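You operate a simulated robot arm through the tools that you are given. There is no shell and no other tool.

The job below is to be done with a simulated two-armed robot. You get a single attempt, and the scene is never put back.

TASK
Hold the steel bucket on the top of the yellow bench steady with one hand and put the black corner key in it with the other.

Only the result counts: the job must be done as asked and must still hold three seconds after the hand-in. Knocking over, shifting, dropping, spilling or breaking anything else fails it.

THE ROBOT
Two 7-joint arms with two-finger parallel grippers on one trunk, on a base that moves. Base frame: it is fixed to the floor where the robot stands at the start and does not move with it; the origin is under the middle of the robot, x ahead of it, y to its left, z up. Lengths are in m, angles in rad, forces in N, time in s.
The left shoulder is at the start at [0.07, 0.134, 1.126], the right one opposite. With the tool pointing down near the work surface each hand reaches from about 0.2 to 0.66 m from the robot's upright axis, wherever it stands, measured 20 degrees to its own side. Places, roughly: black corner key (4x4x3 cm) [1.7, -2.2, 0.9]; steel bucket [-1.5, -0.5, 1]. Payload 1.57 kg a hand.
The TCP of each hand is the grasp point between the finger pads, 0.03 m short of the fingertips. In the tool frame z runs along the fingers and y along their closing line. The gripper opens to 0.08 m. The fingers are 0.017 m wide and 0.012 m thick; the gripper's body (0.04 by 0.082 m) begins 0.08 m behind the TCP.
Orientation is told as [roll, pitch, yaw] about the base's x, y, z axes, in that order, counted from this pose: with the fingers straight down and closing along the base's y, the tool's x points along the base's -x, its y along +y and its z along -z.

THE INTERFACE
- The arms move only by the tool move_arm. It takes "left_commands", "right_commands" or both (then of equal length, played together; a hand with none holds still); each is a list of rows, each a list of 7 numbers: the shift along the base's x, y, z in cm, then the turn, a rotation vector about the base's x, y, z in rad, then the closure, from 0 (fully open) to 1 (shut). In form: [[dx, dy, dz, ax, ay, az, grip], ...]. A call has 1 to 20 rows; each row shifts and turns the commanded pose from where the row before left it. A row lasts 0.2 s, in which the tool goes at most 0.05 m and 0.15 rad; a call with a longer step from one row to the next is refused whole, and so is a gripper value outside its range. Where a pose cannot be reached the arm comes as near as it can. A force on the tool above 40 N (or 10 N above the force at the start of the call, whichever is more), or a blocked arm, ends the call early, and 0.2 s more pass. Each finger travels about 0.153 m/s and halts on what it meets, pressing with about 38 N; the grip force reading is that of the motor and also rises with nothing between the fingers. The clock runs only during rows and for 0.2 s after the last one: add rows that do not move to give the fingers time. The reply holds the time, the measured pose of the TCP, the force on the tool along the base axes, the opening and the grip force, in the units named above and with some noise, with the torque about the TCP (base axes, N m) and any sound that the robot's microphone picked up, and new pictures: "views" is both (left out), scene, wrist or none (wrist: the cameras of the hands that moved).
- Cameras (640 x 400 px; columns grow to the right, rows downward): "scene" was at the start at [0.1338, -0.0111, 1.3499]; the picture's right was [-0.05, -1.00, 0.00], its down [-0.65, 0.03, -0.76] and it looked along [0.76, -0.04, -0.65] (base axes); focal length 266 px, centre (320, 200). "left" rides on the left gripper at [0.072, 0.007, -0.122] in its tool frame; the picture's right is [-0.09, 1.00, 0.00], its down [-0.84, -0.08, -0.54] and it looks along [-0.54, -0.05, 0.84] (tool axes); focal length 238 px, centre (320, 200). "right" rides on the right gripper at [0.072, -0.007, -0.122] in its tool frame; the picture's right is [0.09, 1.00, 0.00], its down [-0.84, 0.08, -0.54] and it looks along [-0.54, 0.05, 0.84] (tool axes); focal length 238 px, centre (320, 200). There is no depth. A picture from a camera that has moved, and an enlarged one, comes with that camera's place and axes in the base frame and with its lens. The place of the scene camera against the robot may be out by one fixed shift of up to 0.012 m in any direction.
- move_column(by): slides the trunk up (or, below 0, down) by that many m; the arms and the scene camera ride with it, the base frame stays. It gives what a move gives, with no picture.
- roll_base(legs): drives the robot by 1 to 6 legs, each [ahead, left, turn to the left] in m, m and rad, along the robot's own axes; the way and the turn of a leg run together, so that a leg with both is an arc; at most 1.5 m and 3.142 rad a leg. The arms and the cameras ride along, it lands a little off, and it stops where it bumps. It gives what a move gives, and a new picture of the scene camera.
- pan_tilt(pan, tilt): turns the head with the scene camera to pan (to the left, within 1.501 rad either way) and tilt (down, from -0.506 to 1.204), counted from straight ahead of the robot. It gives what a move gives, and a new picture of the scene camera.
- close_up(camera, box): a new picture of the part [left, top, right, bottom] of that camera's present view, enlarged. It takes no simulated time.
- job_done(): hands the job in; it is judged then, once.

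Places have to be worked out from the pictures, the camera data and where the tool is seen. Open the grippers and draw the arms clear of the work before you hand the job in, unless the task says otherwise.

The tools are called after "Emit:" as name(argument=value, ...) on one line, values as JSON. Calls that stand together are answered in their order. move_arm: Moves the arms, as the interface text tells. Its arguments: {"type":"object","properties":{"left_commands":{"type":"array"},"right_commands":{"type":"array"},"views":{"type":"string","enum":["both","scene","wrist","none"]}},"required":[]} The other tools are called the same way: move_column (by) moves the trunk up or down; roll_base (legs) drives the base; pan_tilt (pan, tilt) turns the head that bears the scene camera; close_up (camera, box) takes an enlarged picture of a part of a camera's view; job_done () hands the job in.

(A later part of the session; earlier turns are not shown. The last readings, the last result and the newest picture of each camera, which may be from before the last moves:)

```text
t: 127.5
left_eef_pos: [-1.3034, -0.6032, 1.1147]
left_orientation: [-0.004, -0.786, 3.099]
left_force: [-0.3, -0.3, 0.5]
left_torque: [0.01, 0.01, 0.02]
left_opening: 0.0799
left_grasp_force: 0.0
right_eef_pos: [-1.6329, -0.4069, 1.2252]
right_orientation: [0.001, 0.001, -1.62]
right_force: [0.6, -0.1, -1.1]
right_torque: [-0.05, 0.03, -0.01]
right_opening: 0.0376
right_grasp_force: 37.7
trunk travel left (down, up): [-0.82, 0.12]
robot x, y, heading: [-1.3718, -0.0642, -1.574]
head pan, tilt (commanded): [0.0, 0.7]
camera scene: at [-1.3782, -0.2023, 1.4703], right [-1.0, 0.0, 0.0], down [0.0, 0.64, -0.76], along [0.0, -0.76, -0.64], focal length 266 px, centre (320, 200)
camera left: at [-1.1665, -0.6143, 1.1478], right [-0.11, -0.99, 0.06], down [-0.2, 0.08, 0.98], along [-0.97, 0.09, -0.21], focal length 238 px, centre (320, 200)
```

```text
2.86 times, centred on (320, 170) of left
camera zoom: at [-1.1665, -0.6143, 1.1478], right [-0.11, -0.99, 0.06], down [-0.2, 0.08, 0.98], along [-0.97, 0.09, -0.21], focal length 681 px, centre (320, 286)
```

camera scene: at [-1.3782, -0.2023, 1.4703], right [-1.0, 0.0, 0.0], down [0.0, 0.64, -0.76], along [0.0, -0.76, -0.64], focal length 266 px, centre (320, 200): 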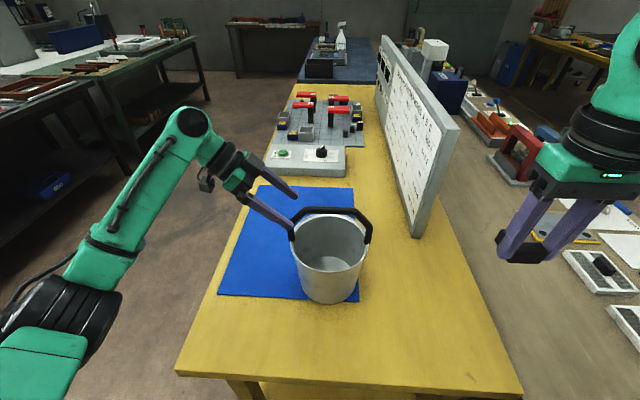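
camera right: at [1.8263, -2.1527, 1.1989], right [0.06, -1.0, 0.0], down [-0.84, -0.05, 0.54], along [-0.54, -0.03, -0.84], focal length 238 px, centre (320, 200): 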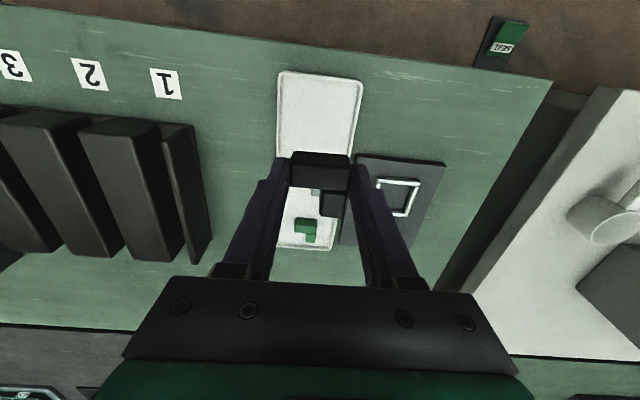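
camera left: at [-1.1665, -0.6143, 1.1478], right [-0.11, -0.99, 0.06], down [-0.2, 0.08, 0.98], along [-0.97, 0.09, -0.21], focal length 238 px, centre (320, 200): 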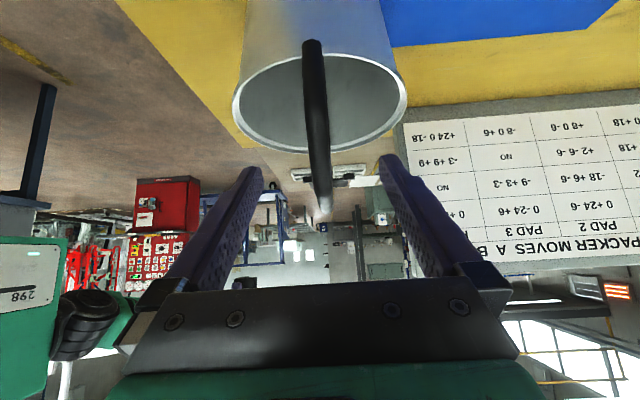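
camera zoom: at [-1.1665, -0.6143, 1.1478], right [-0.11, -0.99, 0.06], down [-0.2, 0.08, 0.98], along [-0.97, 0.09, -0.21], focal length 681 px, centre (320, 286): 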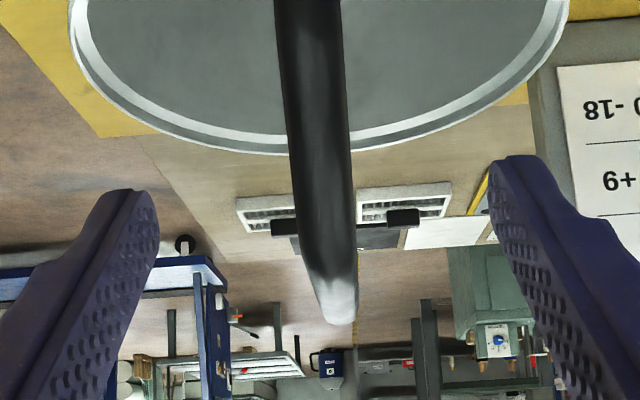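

The handle sits midway between the left fingers. I advance the last 3.5 cm along the tool axis so the bar lies between the pads.

Emit:
move_arm(left_commands=[[-1.3, 0.05, -1.3, 0, 0, 0, 0], [-1.2, 0.05, -1.2, 0, 0, 0, 0]], views="both")

Emit:
close_up(camera="scene", box=[230, 150, 422, 270])

Emit:
close_up(camera="left", box=[208, 100, 432, 240])

```text
t: 128.1
left_eef_pos: [-1.3283, -0.6004, 1.0903]
left_orientation: [-0.003, -0.787, 3.1]
left_force: [0.8, 0.8, -0.1]
left_torque: [0.0, 0.01, -0.03]
left_opening: 0.0801
left_grasp_force: 0.0
right_eef_pos: [-1.6324, -0.4067, 1.2247]
right_orientation: [0.002, 0.002, -1.619]
right_force: [-1.1, -0.5, 0.3]
right_torque: [0.02, -0.02, 0.03]
right_opening: 0.0382
right_grasp_force: 37.8
trunk travel left (down, up): [-0.82, 0.12]
robot x, y, heading: [-1.3791, -0.0588, -1.571]
head pan, tilt (commanded): [0.0, 0.7]
camera scene: at [-1.3785, -0.2022, 1.4703], right [-1.0, 0.0, 0.0], down [0.0, 0.64, -0.76], along [0.0, -0.76, -0.64], focal length 266 px, centre (320, 200)
camera left: at [-1.1916, -0.6123, 1.1235], right [-0.11, -0.99, 0.06], down [-0.2, 0.08, 0.98], along [-0.97, 0.09, -0.21], focal length 238 px, centre (320, 200)
```

scene: 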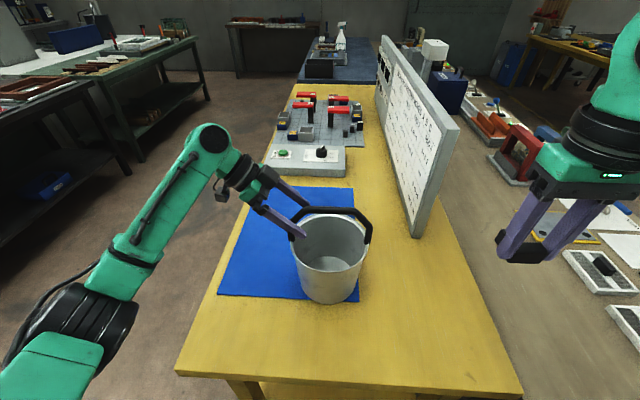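
left: 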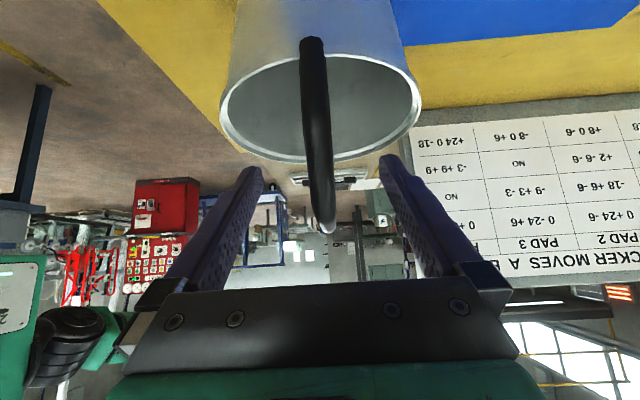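

```text
3.33 times, centred on (326, 210) of scene
camera zoom: at [-1.3785, -0.2022, 1.4703], right [-1.0, 0.0, 0.0], down [0.0, 0.64, -0.76], along [0.0, -0.76, -0.64], focal length 887 px, centre (300, 167)
```

zoom: 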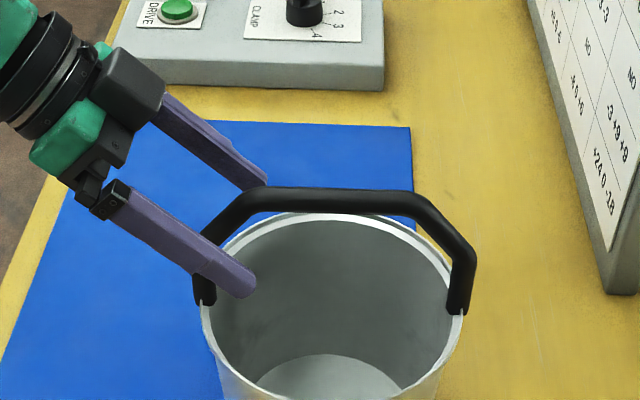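

```text
2.86 times, centred on (320, 170) of left
camera zoom: at [-1.1916, -0.6123, 1.1235], right [-0.11, -0.99, 0.06], down [-0.2, 0.08, 0.98], along [-0.97, 0.09, -0.21], focal length 681 px, centre (320, 286)
```

zoom: 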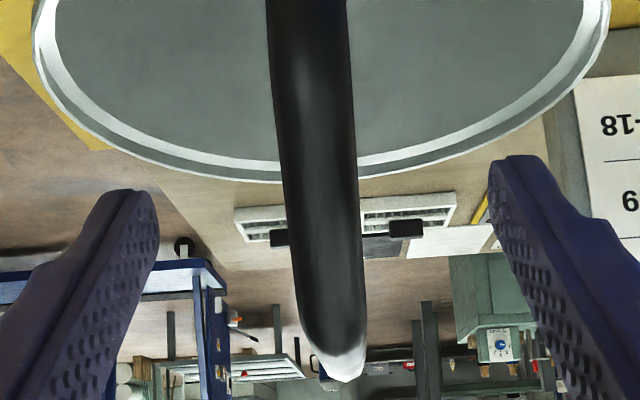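

The bar is centred between the fingers, which straddle the left diagonal of the handle. I close the left gripper gently in steps onto it.

Emit:
move_arm(left_commands=[[0, 0, 0, 0, 0, 0, 0.4], [0, 0, 0, 0, 0, 0, 0.6], [0, 0, 0, 0, 0, 0, 0.7], [0, 0, 0, 0, 0, 0, 0.75], [0, 0, 0, 0, 0, 0, 0.8], [0, 0, 0, 0, 0, 0, 0.85], [0, 0, 0, 0, 0, 0, 0.85]], views="both")

Emit:
close_up(camera="scene", box=[230, 150, 422, 270])

```text
t: 129.7
left_eef_pos: [-1.3262, -0.6001, 1.0909]
left_orientation: [-0.005, -0.786, 3.099]
left_force: [-0.2, -2.1, 0.6]
left_torque: [-0.14, 0.05, -0.04]
left_opening: 0.0153
left_grasp_force: 31.0
right_eef_pos: [-1.6303, -0.4066, 1.226]
right_orientation: [0.0, 0.0, -1.62]
right_force: [0.4, -0.2, 0.2]
right_torque: [-0.03, 0.03, 0.01]
right_opening: 0.038
right_grasp_force: 37.7
trunk travel left (down, up): [-0.82, 0.12]
robot x, y, heading: [-1.3786, -0.0613, -1.571]
head pan, tilt (commanded): [0.0, 0.7]
camera scene: at [-1.3775, -0.2024, 1.4703], right [-1.0, 0.0, 0.0], down [0.0, 0.64, -0.76], along [0.0, -0.76, -0.64], focal length 266 px, centre (320, 200)
camera left: at [-1.1907, -0.6125, 1.1234], right [-0.11, -0.99, 0.06], down [-0.2, 0.08, 0.98], along [-0.97, 0.09, -0.21], focal length 238 px, centre (320, 200)
```

scene: 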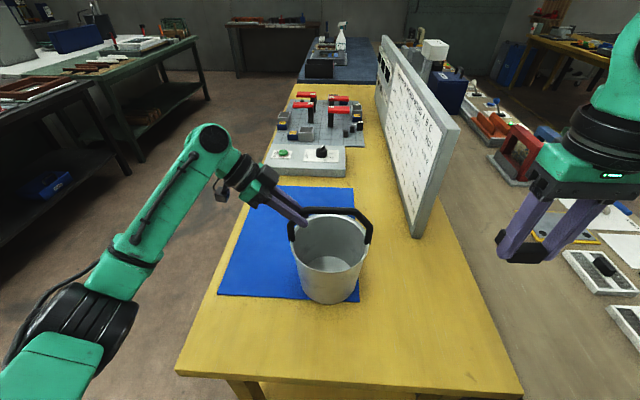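
left: 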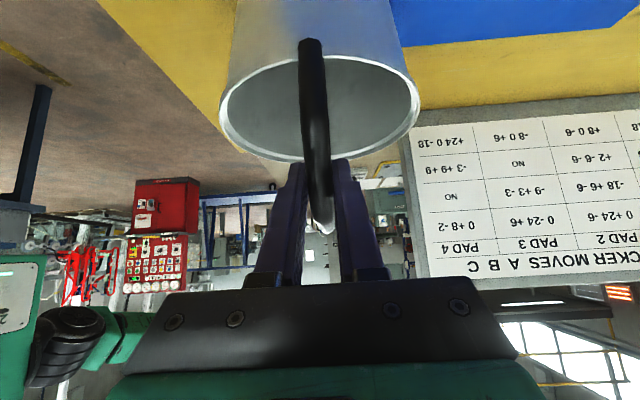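

```text
3.33 times, centred on (326, 210) of scene
camera zoom: at [-1.3775, -0.2024, 1.4703], right [-1.0, 0.0, 0.0], down [0.0, 0.64, -0.76], along [0.0, -0.76, -0.64], focal length 887 px, centre (300, 167)
```

zoom: 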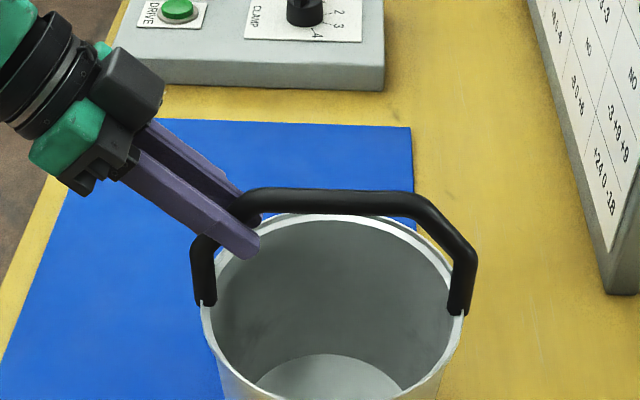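

The left hand now holds the handle (31 N, 1.5 cm opening) and the bucket has not moved. I swing the right hand with the key, still high at z≈1.226, to in front of the bucket at x≈-1.40.

Emit:
move_arm(left_commands=[[0, 0, 0, 0, 0, 0, 0.85], [0, 0, 0, 0, 0, 0, 0.85], [0, 0, 0, 0, 0, 0, 0.85], [0, 0, 0, 0, 0, 0, 0.85], [0, 0, 0, 0, 0, 0, 0.85], [0, 0, 0, 0, 0, 0, 0.85]], right_commands=[[4.0, -0.5, 0, 0, 0, 0, 0.8], [4.0, -0.5, 0, 0, 0, 0, 0.8], [4.0, -0.5, 0, 0, 0, 0, 0.8], [4.0, -1.0, 0, 0, 0, 0, 0.8], [4.0, -1.5, 0, 0, 0, 0, 0.8], [3.0, -2.0, 0, 0, 0, 0, 0.8]], views="both")

```text
t: 131.1
left_eef_pos: [-1.3266, -0.6001, 1.0907]
left_orientation: [-0.005, -0.787, 3.099]
left_force: [-0.5, -0.3, -0.2]
left_torque: [0.0, -0.19, -0.04]
left_opening: 0.0155
left_grasp_force: 31.9
right_eef_pos: [-1.4008, -0.468, 1.224]
right_orientation: [0.0, 0.001, -1.618]
right_force: [0.1, -0.1, 0.9]
right_torque: [0.01, 0.02, -0.02]
right_opening: 0.0384
right_grasp_force: 38.2
trunk travel left (down, up): [-0.82, 0.12]
robot x, y, heading: [-1.3761, -0.0585, -1.574]
head pan, tilt (commanded): [0.0, 0.7]
camera scene: at [-1.3761, -0.2025, 1.4703], right [-1.0, 0.0, 0.0], down [0.0, 0.64, -0.76], along [0.0, -0.76, -0.64], focal length 266 px, centre (320, 200)
camera right: at [-1.4033, -0.3975, 1.3475], right [1.0, 0.04, 0.0], down [0.04, -0.84, 0.54], along [0.02, -0.54, -0.84], focal length 238 px, centre (320, 200)
camera left: at [-1.1901, -0.6126, 1.123], right [-0.11, -0.99, 0.06], down [-0.2, 0.08, 0.98], along [-0.97, 0.1, -0.21], focal length 238 px, centre (320, 200)
```

scene: 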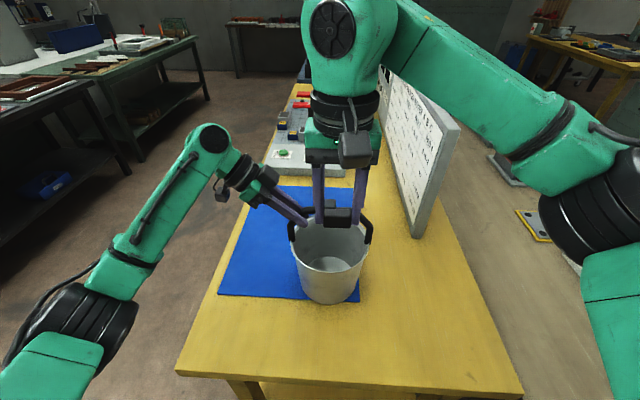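
right: 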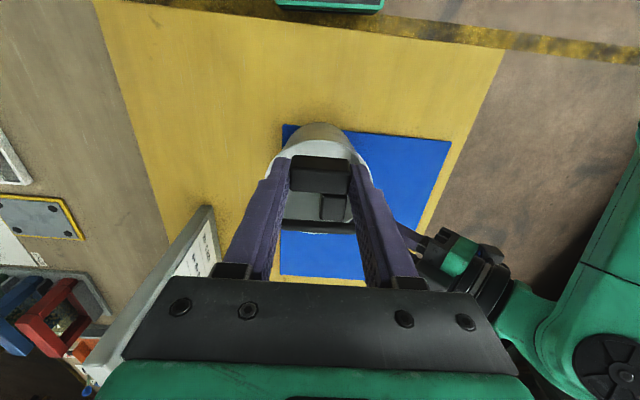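
left: 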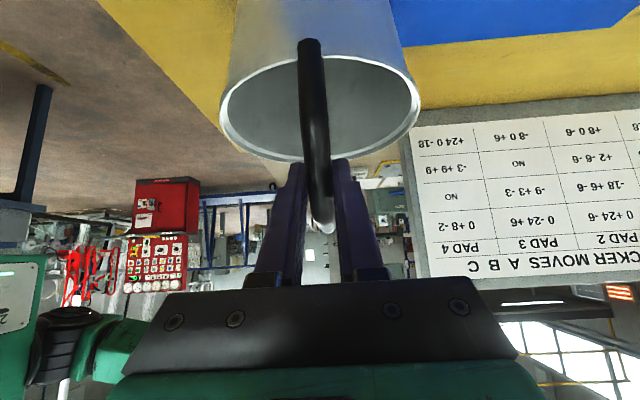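

The right hand is in front of and above the bucket. I zoom in with the right wrist camera to place the bucket's rim and handle against the key.

Emit:
close_up(camera="right", box=[224, 100, 416, 220])

Emit:
close_up(camera="scene", box=[240, 170, 432, 290])

```text
3.33 times, centred on (320, 160) of right
camera zoom: at [-1.4033, -0.3975, 1.3475], right [1.0, 0.04, 0.0], down [0.04, -0.84, 0.54], along [0.02, -0.54, -0.84], focal length 794 px, centre (320, 333)
```

zoom: 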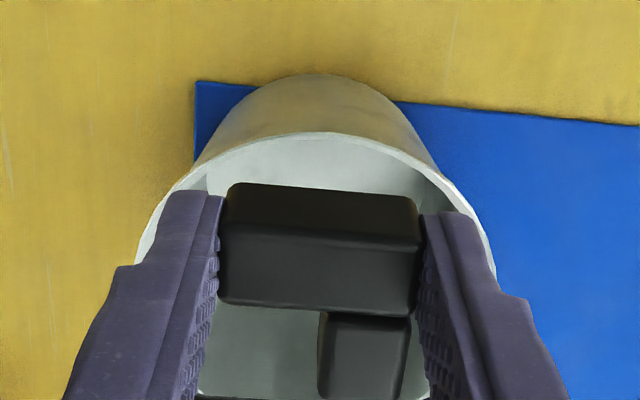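

```text
3.33 times, centred on (336, 230) of scene
camera zoom: at [-1.3761, -0.2025, 1.4703], right [-1.0, 0.0, 0.0], down [0.0, 0.64, -0.76], along [0.0, -0.76, -0.64], focal length 887 px, centre (267, 100)
```

zoom: 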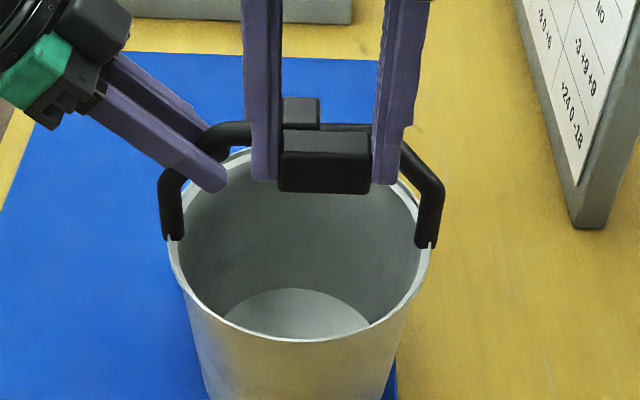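

The rim's front is at y≈-0.511 with centre (-1.398,-0.60) and radius ≈0.089, so the near half of the opening spans y≈-0.515 to -0.59. I move the key forward to y≈-0.55 over that half, then lower to z≈1.10 alongside the handle.

Emit:
move_arm(left_commands=[[0, 0, 0, 0, 0, 0, 0.85], [0, 0, 0, 0, 0, 0, 0.85], [0, 0, 0, 0, 0, 0, 0.85], [0, 0, 0, 0, 0, 0, 0.85], [0, 0, 0, 0, 0, 0, 0.85]], right_commands=[[0, -2.7, 0, 0, 0, 0, 0.8], [0, -2.7, 0, 0, 0, 0, 0.8], [0, -2.6, 0, 0, 0, 0, 0.8], [0, 0, -2.0, 0, 0, 0, 0.8], [0, 0, -2.0, 0, 0, 0, 0.8]], views="both")

Emit:
close_up(camera="right", box=[208, 80, 432, 220])

Emit:
close_up(camera="scene", box=[240, 170, 432, 290])

```text
t: 132.3
left_eef_pos: [-1.3275, -0.6007, 1.0897]
left_orientation: [-0.007, -0.787, 3.1]
left_force: [1.2, 0.5, -0.6]
left_torque: [-0.02, -0.01, 0.01]
left_opening: 0.0154
left_grasp_force: 31.0
right_eef_pos: [-1.401, -0.5492, 1.1845]
right_orientation: [-0.001, -0.001, -1.62]
right_force: [-0.4, -0.5, 0.1]
right_torque: [0.01, 0.0, -0.01]
right_opening: 0.038
right_grasp_force: 37.8
trunk travel left (down, up): [-0.82, 0.12]
robot x, y, heading: [-1.3778, -0.0588, -1.566]
head pan, tilt (commanded): [0.0, 0.7]
camera scene: at [-1.377, -0.2022, 1.4703], right [-1.0, 0.0, 0.0], down [0.0, 0.64, -0.76], along [0.0, -0.76, -0.64], focal length 266 px, centre (320, 200)
camera right: at [-1.4054, -0.4772, 1.3077], right [1.0, 0.04, 0.0], down [0.04, -0.84, 0.54], along [0.02, -0.54, -0.84], focal length 238 px, centre (320, 200)
camera left: at [-1.1903, -0.6123, 1.1232], right [-0.11, -0.99, 0.06], down [-0.2, 0.08, 0.98], along [-0.97, 0.09, -0.21], focal length 238 px, centre (320, 200)
```

scene: 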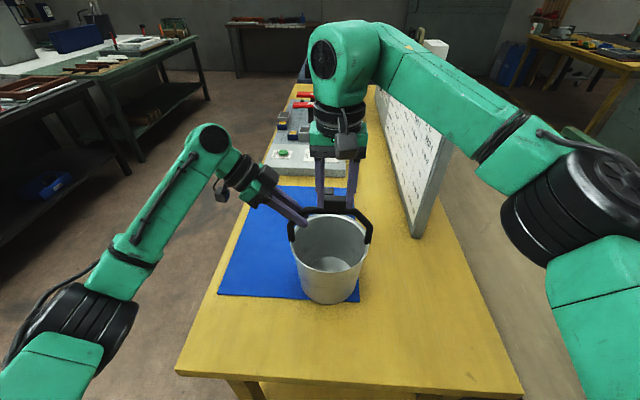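
right: 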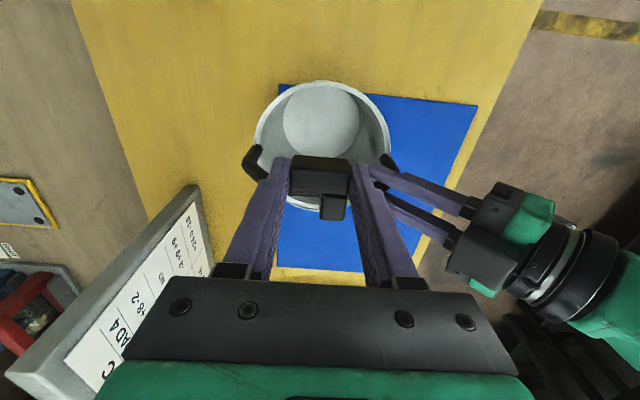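
left: 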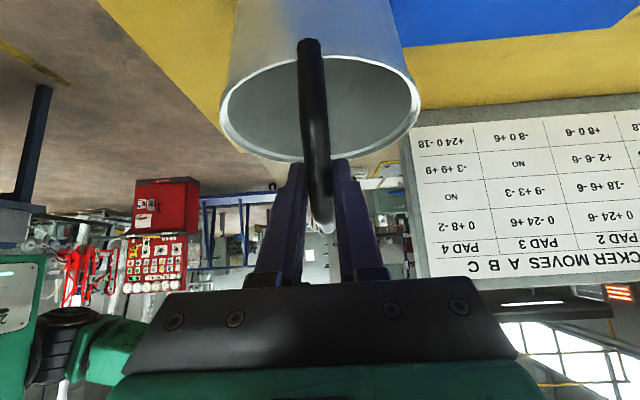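

```text
2.86 times, centred on (320, 150) of right
camera zoom: at [-1.4054, -0.4772, 1.3077], right [1.0, 0.04, 0.0], down [0.04, -0.84, 0.54], along [0.02, -0.54, -0.84], focal length 681 px, centre (320, 343)
```

zoom: 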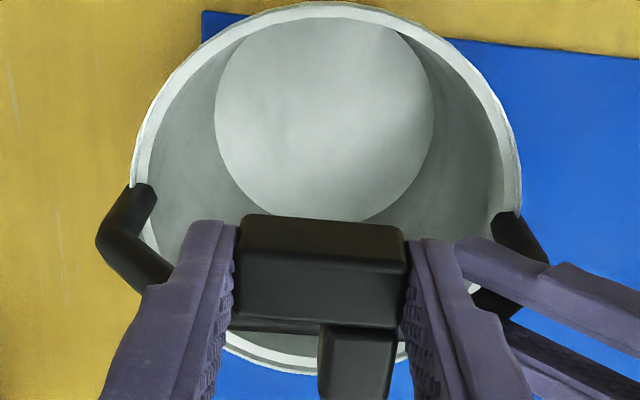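

```text
3.33 times, centred on (336, 230) of scene
camera zoom: at [-1.377, -0.2022, 1.4703], right [-1.0, 0.0, 0.0], down [0.0, 0.64, -0.76], along [0.0, -0.76, -0.64], focal length 887 px, centre (267, 100)
```

zoom: 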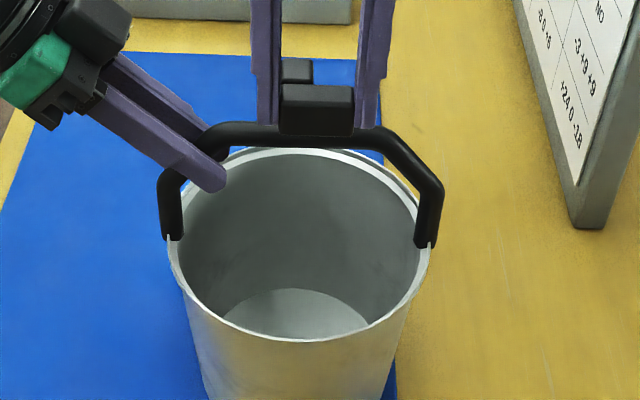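

The key hangs just in front of the handle bar; its leg end is about 7 mm from the bar, so I shift back 0.8 cm toward me, then lower it past the handle to z≈1.08.

Emit:
move_arm(left_commands=[[0, 0, 0, 0, 0, 0, 0.85], [0, 0, 0, 0, 0, 0, 0.85], [0, 0, 0, 0, 0, 0, 0.85], [0, 0, 0, 0, 0, 0, 0.85], [0, 0, 0, 0, 0, 0, 0.85], [0, 0, 0, 0, 0, 0, 0.85]], right_commands=[[0, 0.8, 0, 0, 0, 0, 0.8], [0, 0, -2.0, 0, 0, 0, 0.8], [0, 0, -2.0, 0, 0, 0, 0.8], [0, 0, -2.0, 0, 0, 0, 0.8], [0, 0, -2.0, 0, 0, 0, 0.8], [0, 0, -2.0, 0, 0, 0, 0.8]], views="both")

Emit:
close_up(camera="right", box=[208, 80, 432, 220])

Emit:
close_up(camera="scene", box=[240, 170, 432, 290])

```text
t: 133.7
left_eef_pos: [-1.3275, -0.5991, 1.0887]
left_orientation: [-0.005, -0.786, 3.102]
left_force: [1.4, 0.3, -0.5]
left_torque: [-0.03, -0.11, -0.02]
left_opening: 0.0152
left_grasp_force: 30.8
right_eef_pos: [-1.4015, -0.5397, 1.0848]
right_orientation: [0.001, 0.0, -1.62]
right_force: [0.5, 0.8, -0.2]
right_torque: [-0.02, -0.02, 0.0]
right_opening: 0.0382
right_grasp_force: 37.7
trunk travel left (down, up): [-0.82, 0.12]
robot x, y, heading: [-1.3753, -0.0599, -1.57]
head pan, tilt (commanded): [0.0, 0.7]
camera scene: at [-1.377, -0.2022, 1.4703], right [-1.0, 0.0, 0.0], down [0.0, 0.64, -0.76], along [0.0, -0.76, -0.64], focal length 266 px, centre (320, 200)
camera right: at [-1.4051, -0.4682, 1.2077], right [1.0, 0.04, 0.0], down [0.04, -0.84, 0.54], along [0.02, -0.54, -0.84], focal length 238 px, centre (320, 200)
camera left: at [-1.1904, -0.6124, 1.1232], right [-0.11, -0.99, 0.06], down [-0.2, 0.08, 0.98], along [-0.97, 0.09, -0.21], focal length 238 px, centre (320, 200)
```

scene: 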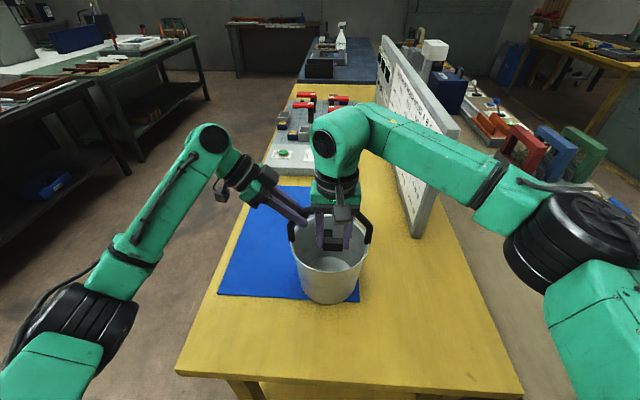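
right: 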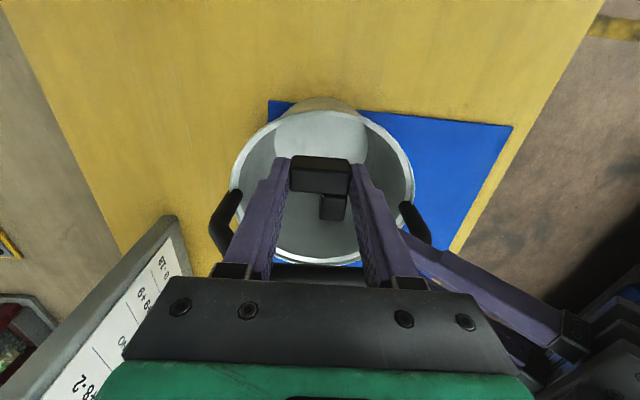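
left: 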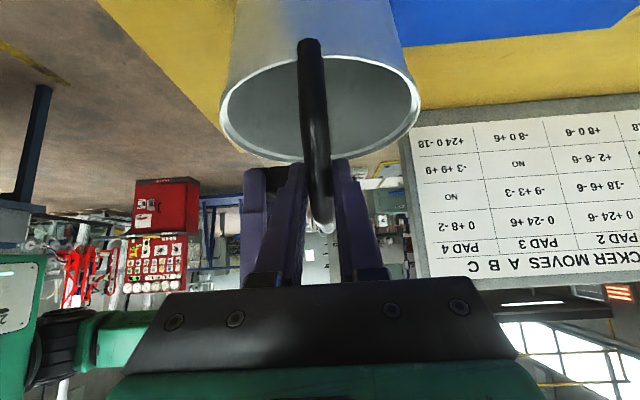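

```text
2.86 times, centred on (320, 150) of right
camera zoom: at [-1.4051, -0.4682, 1.2077], right [1.0, 0.04, 0.0], down [0.04, -0.84, 0.54], along [0.02, -0.54, -0.84], focal length 681 px, centre (320, 343)
```

zoom: 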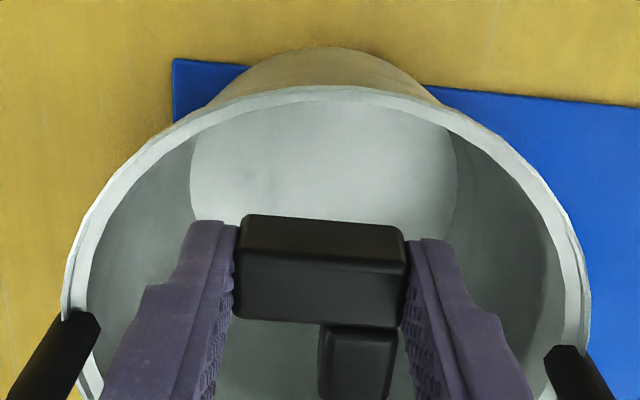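

```text
3.33 times, centred on (336, 230) of scene
camera zoom: at [-1.377, -0.2022, 1.4703], right [-1.0, 0.0, 0.0], down [0.0, 0.64, -0.76], along [0.0, -0.76, -0.64], focal length 887 px, centre (267, 100)
```

zoom: 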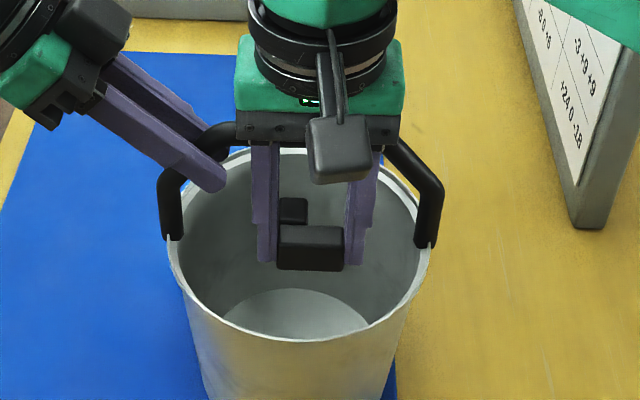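

The key is past the handle bar and at the rim's level, with no contact force. I nudge 0.3 cm toward me and lower further to z≈1.01.

Emit:
move_arm(left_commands=[[0, 0, 0, 0, 0, 0, 0.85], [0, 0, 0, 0, 0, 0, 0.85], [0, 0, 0, 0, 0, 0, 0.85], [0, 0, 0, 0, 0, 0, 0.85], [0, 0, 0, 0, 0, 0, 0.85]], right_commands=[[0, 0.3, -1.5, 0, 0, 0, 0.8], [0, 0, -1.5, 0, 0, 0, 0.8], [0, 0, -1.5, 0, 0, 0, 0.8], [0, 0, -1.5, 0, 0, 0, 0.8], [0, 0, -1.5, 0, 0, 0, 0.8]], views="both")

Emit:
close_up(camera="right", box=[208, 80, 432, 220])

Emit:
close_up(camera="scene", box=[240, 170, 432, 290])

```text
t: 134.6
left_eef_pos: [-1.3255, -0.5995, 1.09]
left_orientation: [-0.003, -0.787, 3.102]
left_force: [0.0, -3.1, 2.4]
left_torque: [0.27, -0.33, 0.05]
left_opening: 0.0155
left_grasp_force: 31.3
right_eef_pos: [-1.4017, -0.5347, 1.0439]
right_orientation: [0.005, -0.005, -1.62]
right_force: [-4.5, 4.8, 12.4]
right_torque: [0.26, 0.43, -0.05]
right_opening: 0.038
right_grasp_force: 37.4
trunk travel left (down, up): [-0.82, 0.12]
robot x, y, heading: [-1.3814, -0.0609, -1.562]
head pan, tilt (commanded): [0.0, 0.7]
stopped in row 4 (right hand): the force on the tool passed its limit at 56 N (the readings are from after the stop); the commanded pose is now the measured one
camera scene: at [-1.3774, -0.1994, 1.4707], right [-1.0, 0.0, 0.0], down [0.0, 0.64, -0.77], along [0.0, -0.77, -0.64], focal length 266 px, centre (320, 200)
camera right: at [-1.4058, -0.4632, 1.1662], right [1.0, 0.04, 0.0], down [0.03, -0.84, 0.55], along [0.03, -0.55, -0.84], focal length 238 px, centre (320, 200)
camera left: at [-1.19, -0.6105, 1.1236], right [-0.11, -0.99, 0.06], down [-0.2, 0.08, 0.98], along [-0.97, 0.09, -0.21], focal length 238 px, centre (320, 200)
```

scene: 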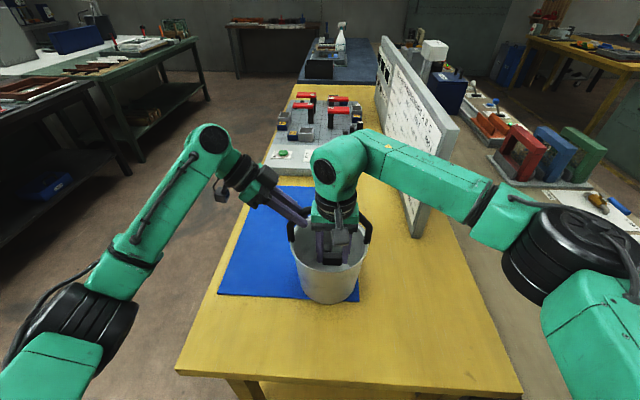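
right: 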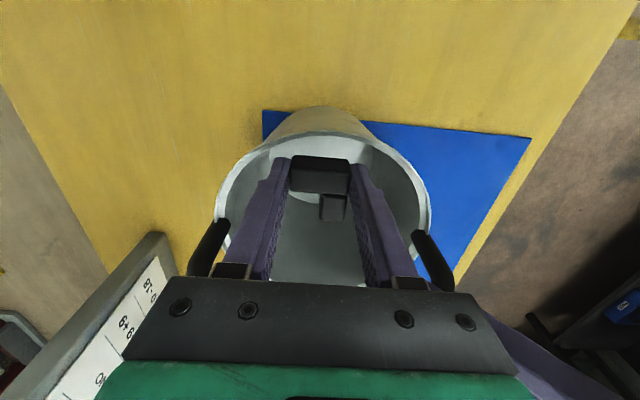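
left: 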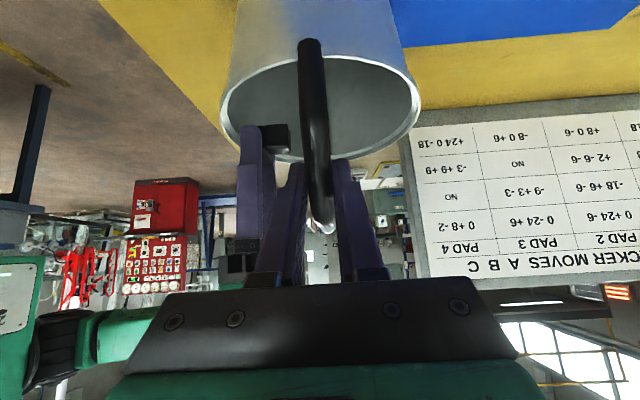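

```text
2.86 times, centred on (320, 150) of right
camera zoom: at [-1.4058, -0.4632, 1.1662], right [1.0, 0.04, 0.0], down [0.03, -0.84, 0.55], along [0.03, -0.55, -0.84], focal length 681 px, centre (320, 343)
```

zoom: 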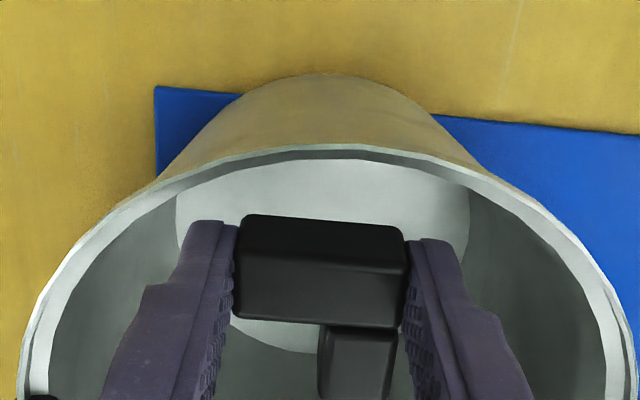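

```text
3.33 times, centred on (336, 230) of scene
camera zoom: at [-1.3774, -0.1994, 1.4707], right [-1.0, 0.0, 0.0], down [0.0, 0.64, -0.77], along [0.0, -0.77, -0.64], focal length 887 px, centre (267, 100)
```

zoom: 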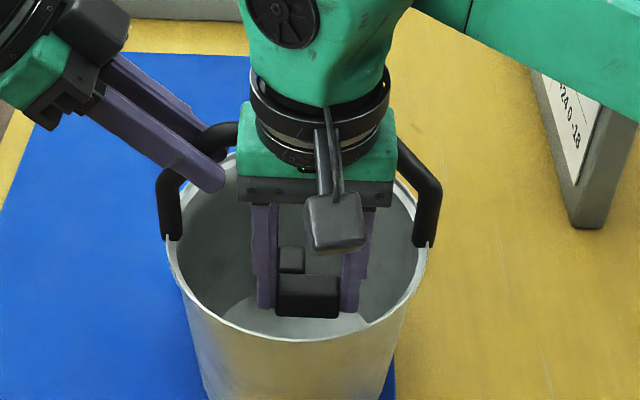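

The right hand met something at z≈1.044 (56 N spike, now 12 N upward, with the left hand feeling a small push), so the gripper is resting on the bucket or handle. I look closely before doing anything.

Emit:
close_up(camera="scene", box=[280, 180, 376, 240])

Emit:
close_up(camera="left", box=[208, 100, 400, 220])

Emit:
close_up(camera="right", box=[160, 150, 480, 350])

```text
6.67 times, centred on (328, 210) of scene
camera zoom: at [-1.3774, -0.1994, 1.4707], right [-1.0, 0.0, 0.0], down [0.0, 0.64, -0.77], along [0.0, -0.77, -0.64], focal length 1773 px, centre (267, 133)
```

zoom: 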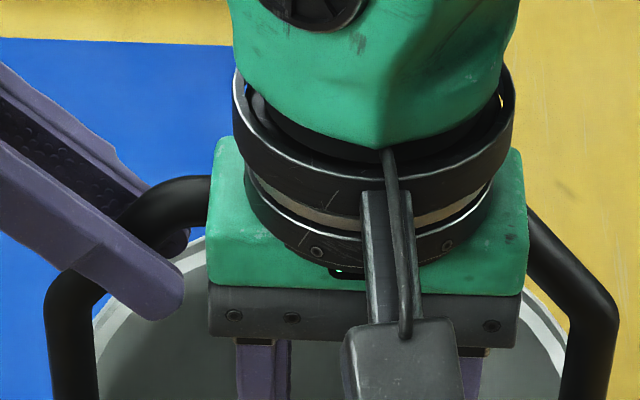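

```text
3.33 times, centred on (304, 160) of left
camera zoom: at [-1.19, -0.6105, 1.1236], right [-0.11, -0.99, 0.06], down [-0.2, 0.08, 0.98], along [-0.97, 0.09, -0.21], focal length 794 px, centre (373, 333)
```

zoom: 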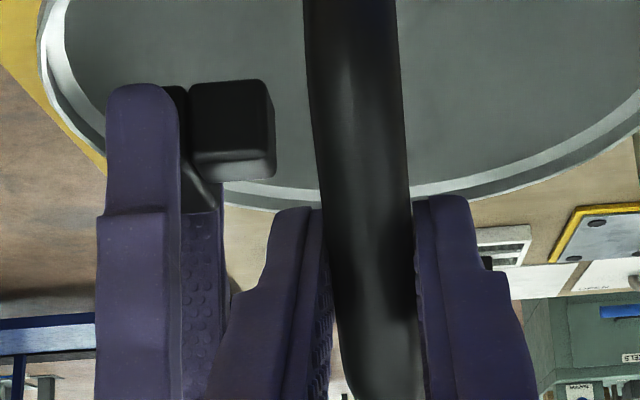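

```text
2.00 times, centred on (320, 250) of right
camera zoom: at [-1.4058, -0.4632, 1.1662], right [1.0, 0.04, 0.0], down [0.03, -0.84, 0.55], along [0.03, -0.55, -0.84], focal length 477 px, centre (320, 100)
```

zoom: 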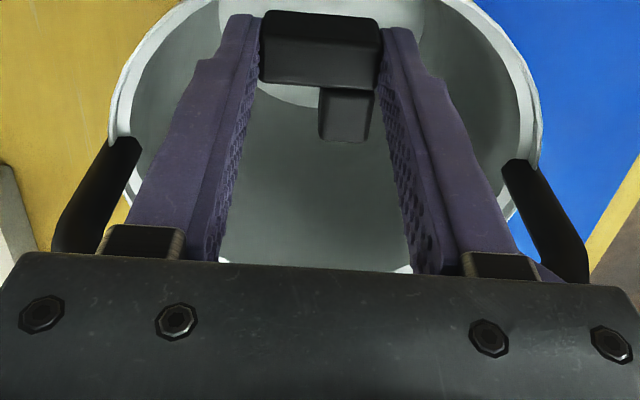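

Nothing obviously overlaps in the pictures; I take one still reading to see whether the contact force persists and where it acts.

Emit:
move_arm(left_commands=[[0, 0, 0, 0, 0, 0, 0.85]], right_commands=[[0, 0, 0, 0, 0, 0, 0.8]], views="none")

```text
t: 135.0
left_eef_pos: [-1.3271, -0.5987, 1.0899]
left_orientation: [-0.002, -0.785, 3.099]
left_force: [3.1, -5.6, 1.7]
left_torque: [-0.17, 0.24, 0.04]
left_opening: 0.0152
left_grasp_force: 31.2
right_eef_pos: [-1.4018, -0.5351, 1.0433]
right_orientation: [0.005, -0.004, -1.62]
right_force: [-4.2, 5.0, 15.7]
right_torque: [0.27, 0.49, -0.05]
right_opening: 0.0381
right_grasp_force: 37.9
trunk travel left (down, up): [-0.82, 0.12]
robot x, y, heading: [-1.3801, -0.0592, -1.57]
head pan, tilt (commanded): [0.0, 0.7]
```

The contact persists at about 16 N; working back from force and torque, it acts at the far-side (-x) fingertip near the front rim, so I came down too close to the rim. I raise 2.5 cm and shift the hand to (-1.397,-0.546), more to the middle of the opening's near half.

Emit:
move_arm(left_commands=[[0, 0, 0, 0, 0, 0, 0.85], [0, 0, 0, 0, 0, 0, 0.85], [0, 0, 0, 0, 0, 0, 0.85], [0, 0, 0, 0, 0, 0, 0.85]], right_commands=[[0, 0, 1.0, 0, 0, 0, 0.8], [0, 0, 1.5, 0, 0, 0, 0.8], [0.45, -1.1, 0, 0, 0, 0, 0.8], [0, 0, 0, 0, 0, 0, 0.8]], views="both")

Emit:
close_up(camera="right", box=[208, 80, 432, 220])

Emit:
close_up(camera="scene", box=[240, 170, 432, 290])

```text
t: 136.0
left_eef_pos: [-1.327, -0.5997, 1.0892]
left_orientation: [-0.002, -0.786, 3.1]
left_force: [1.9, -1.6, 12.0]
left_torque: [-0.12, 0.01, 0.06]
left_opening: 0.0155
left_grasp_force: 30.6
right_eef_pos: [-1.3965, -0.5475, 1.0667]
right_orientation: [0.005, -0.003, -1.62]
right_force: [0.6, 0.1, -0.2]
right_torque: [-0.01, 0.04, -0.03]
right_opening: 0.038
right_grasp_force: 37.8
trunk travel left (down, up): [-0.82, 0.12]
robot x, y, heading: [-1.3762, -0.0604, -1.571]
head pan, tilt (commanded): [0.0, 0.7]
camera scene: at [-1.3769, -0.2006, 1.4706], right [-1.0, 0.0, 0.0], down [0.0, 0.64, -0.77], along [0.0, -0.77, -0.64], focal length 266 px, centre (320, 200)
camera right: at [-1.4011, -0.4754, 1.1893], right [1.0, 0.04, 0.0], down [0.03, -0.84, 0.55], along [0.03, -0.55, -0.84], focal length 238 px, centre (320, 200)
camera left: at [-1.1901, -0.6115, 1.1232], right [-0.11, -0.99, 0.06], down [-0.2, 0.08, 0.98], along [-0.97, 0.09, -0.21], focal length 238 px, centre (320, 200)
```

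scene: 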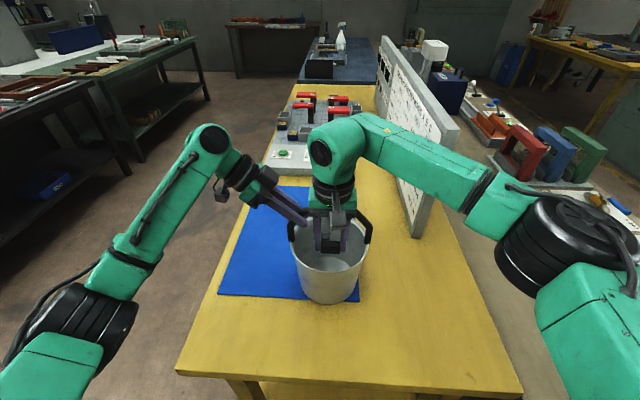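
right: 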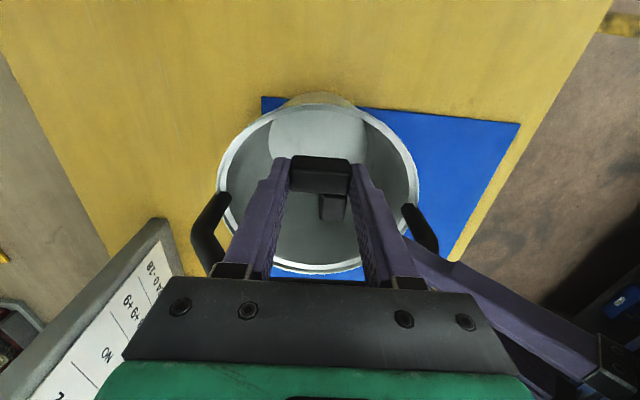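
left: 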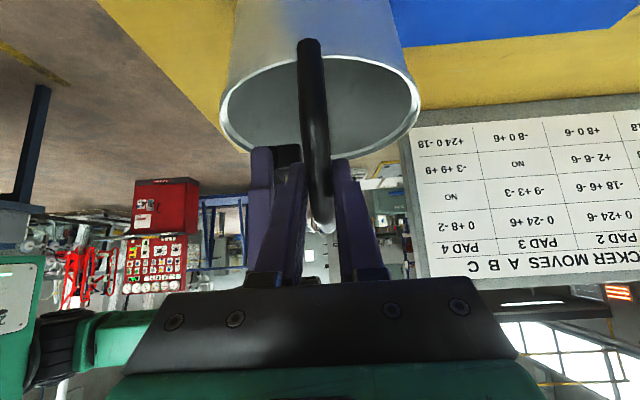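

```text
2.86 times, centred on (320, 150) of right
camera zoom: at [-1.4011, -0.4754, 1.1893], right [1.0, 0.04, 0.0], down [0.03, -0.84, 0.55], along [0.03, -0.55, -0.84], focal length 681 px, centre (320, 343)
```

zoom: 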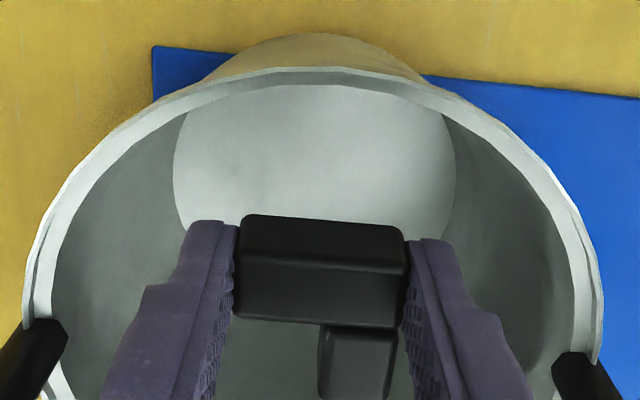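

```text
3.33 times, centred on (336, 230) of scene
camera zoom: at [-1.3769, -0.2006, 1.4706], right [-1.0, 0.0, 0.0], down [0.0, 0.64, -0.77], along [0.0, -0.77, -0.64], focal length 887 px, centre (267, 100)
```

zoom: 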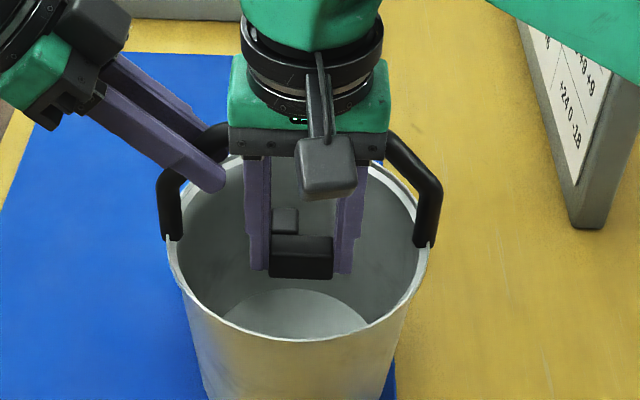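

The right hand is free again (0 N) and now well inside the rim on all sides; the left shows a 12 N downward load left over, so I ease it up by 0.8 mm. I lower the key further in small steps to z≈1.01.

Emit:
move_arm(left_commands=[[0, 0, 0.08, 0, 0, 0, 0.85], [0, 0, 0, 0, 0, 0, 0.85], [0, 0, 0, 0, 0, 0, 0.85], [0, 0, 0, 0, 0, 0, 0.85], [0, 0, 0, 0, 0, 0, 0.85], [0, 0, 0, 0, 0, 0, 0.85]], right_commands=[[0, 0, -1.0, 0, 0, 0, 0.8], [0, 0, -1.0, 0, 0, 0, 0.8], [0, 0, -1.0, 0, 0, 0, 0.8], [0, 0, -1.0, 0, 0, 0, 0.8], [0, 0, -1.0, 0, 0, 0, 0.8], [0, 0, -0.7, 0, 0, 0, 0.8]], views="both")

Emit:
close_up(camera="right", box=[208, 80, 432, 220])

Emit:
close_up(camera="scene", box=[240, 170, 432, 290])

```text
t: 137.4
left_eef_pos: [-1.3264, -0.5994, 1.0896]
left_orientation: [-0.005, -0.785, 3.103]
left_force: [0.7, -1.4, 7.1]
left_torque: [-0.01, 0.58, 0.05]
left_opening: 0.0157
left_grasp_force: 30.9
right_eef_pos: [-1.3973, -0.5476, 1.0099]
right_orientation: [0.005, -0.004, -1.62]
right_force: [0.7, 0.7, -0.4]
right_torque: [-0.02, -0.04, -0.03]
right_opening: 0.038
right_grasp_force: 37.2
trunk travel left (down, up): [-0.82, 0.12]
robot x, y, heading: [-1.3785, -0.0603, -1.571]
head pan, tilt (commanded): [0.0, 0.7]
camera scene: at [-1.3773, -0.201, 1.4705], right [-1.0, 0.0, 0.0], down [0.0, 0.64, -0.77], along [0.0, -0.77, -0.64], focal length 266 px, centre (320, 200)
camera right: at [-1.4012, -0.4753, 1.1326], right [1.0, 0.04, 0.0], down [0.03, -0.84, 0.55], along [0.03, -0.54, -0.84], focal length 238 px, centre (320, 200)
camera left: at [-1.1902, -0.6116, 1.1234], right [-0.11, -0.99, 0.06], down [-0.2, 0.08, 0.98], along [-0.97, 0.09, -0.21], focal length 238 px, centre (320, 200)
```

scene: 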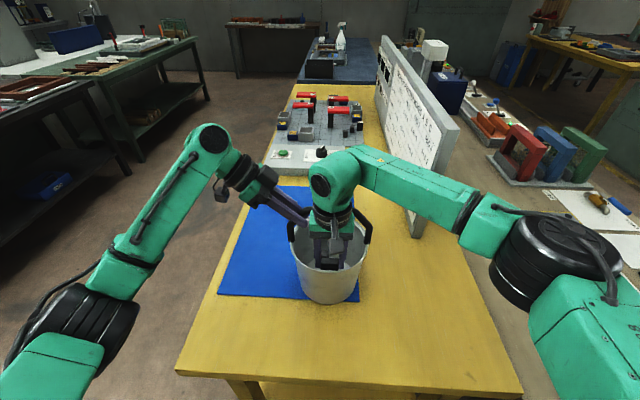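
right: 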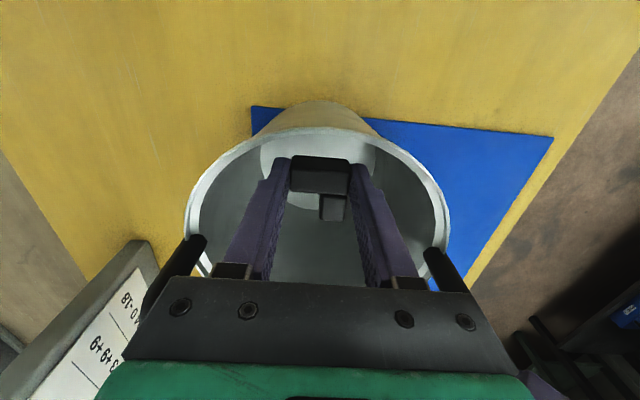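
left: 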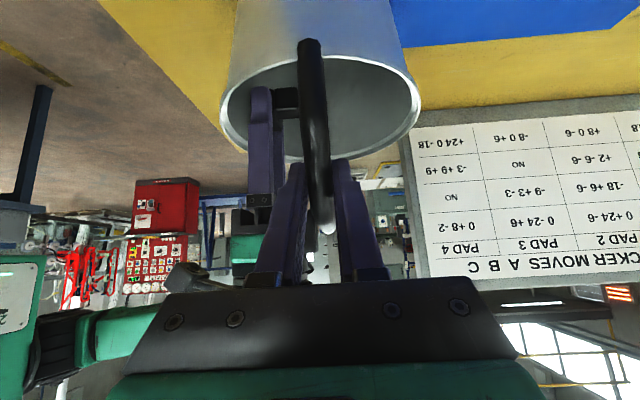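

```text
2.86 times, centred on (320, 150) of right
camera zoom: at [-1.4012, -0.4753, 1.1326], right [1.0, 0.04, 0.0], down [0.03, -0.84, 0.55], along [0.03, -0.54, -0.84], focal length 681 px, centre (320, 343)
```

zoom: 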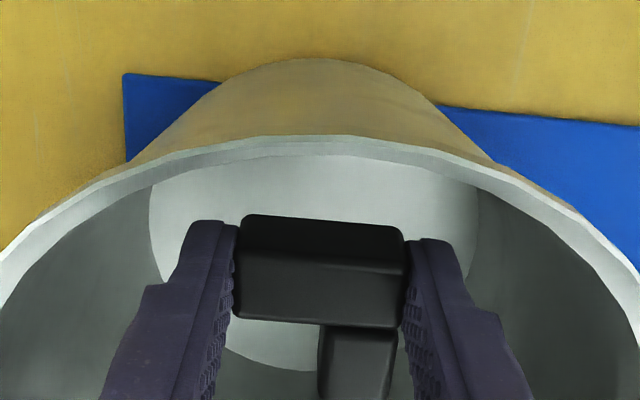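

```text
3.33 times, centred on (336, 230) of scene
camera zoom: at [-1.3773, -0.201, 1.4705], right [-1.0, 0.0, 0.0], down [0.0, 0.64, -0.77], along [0.0, -0.77, -0.64], focal length 887 px, centre (267, 100)
```

zoom: 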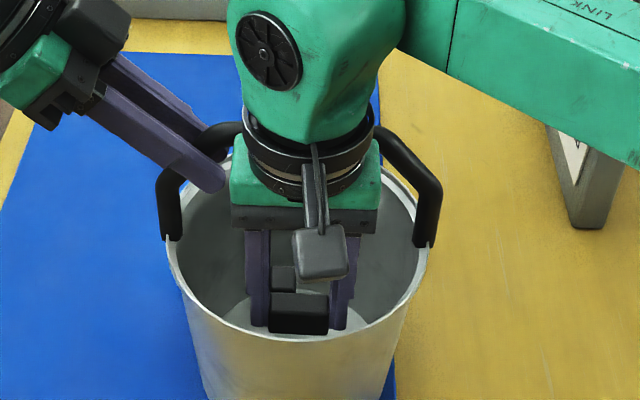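

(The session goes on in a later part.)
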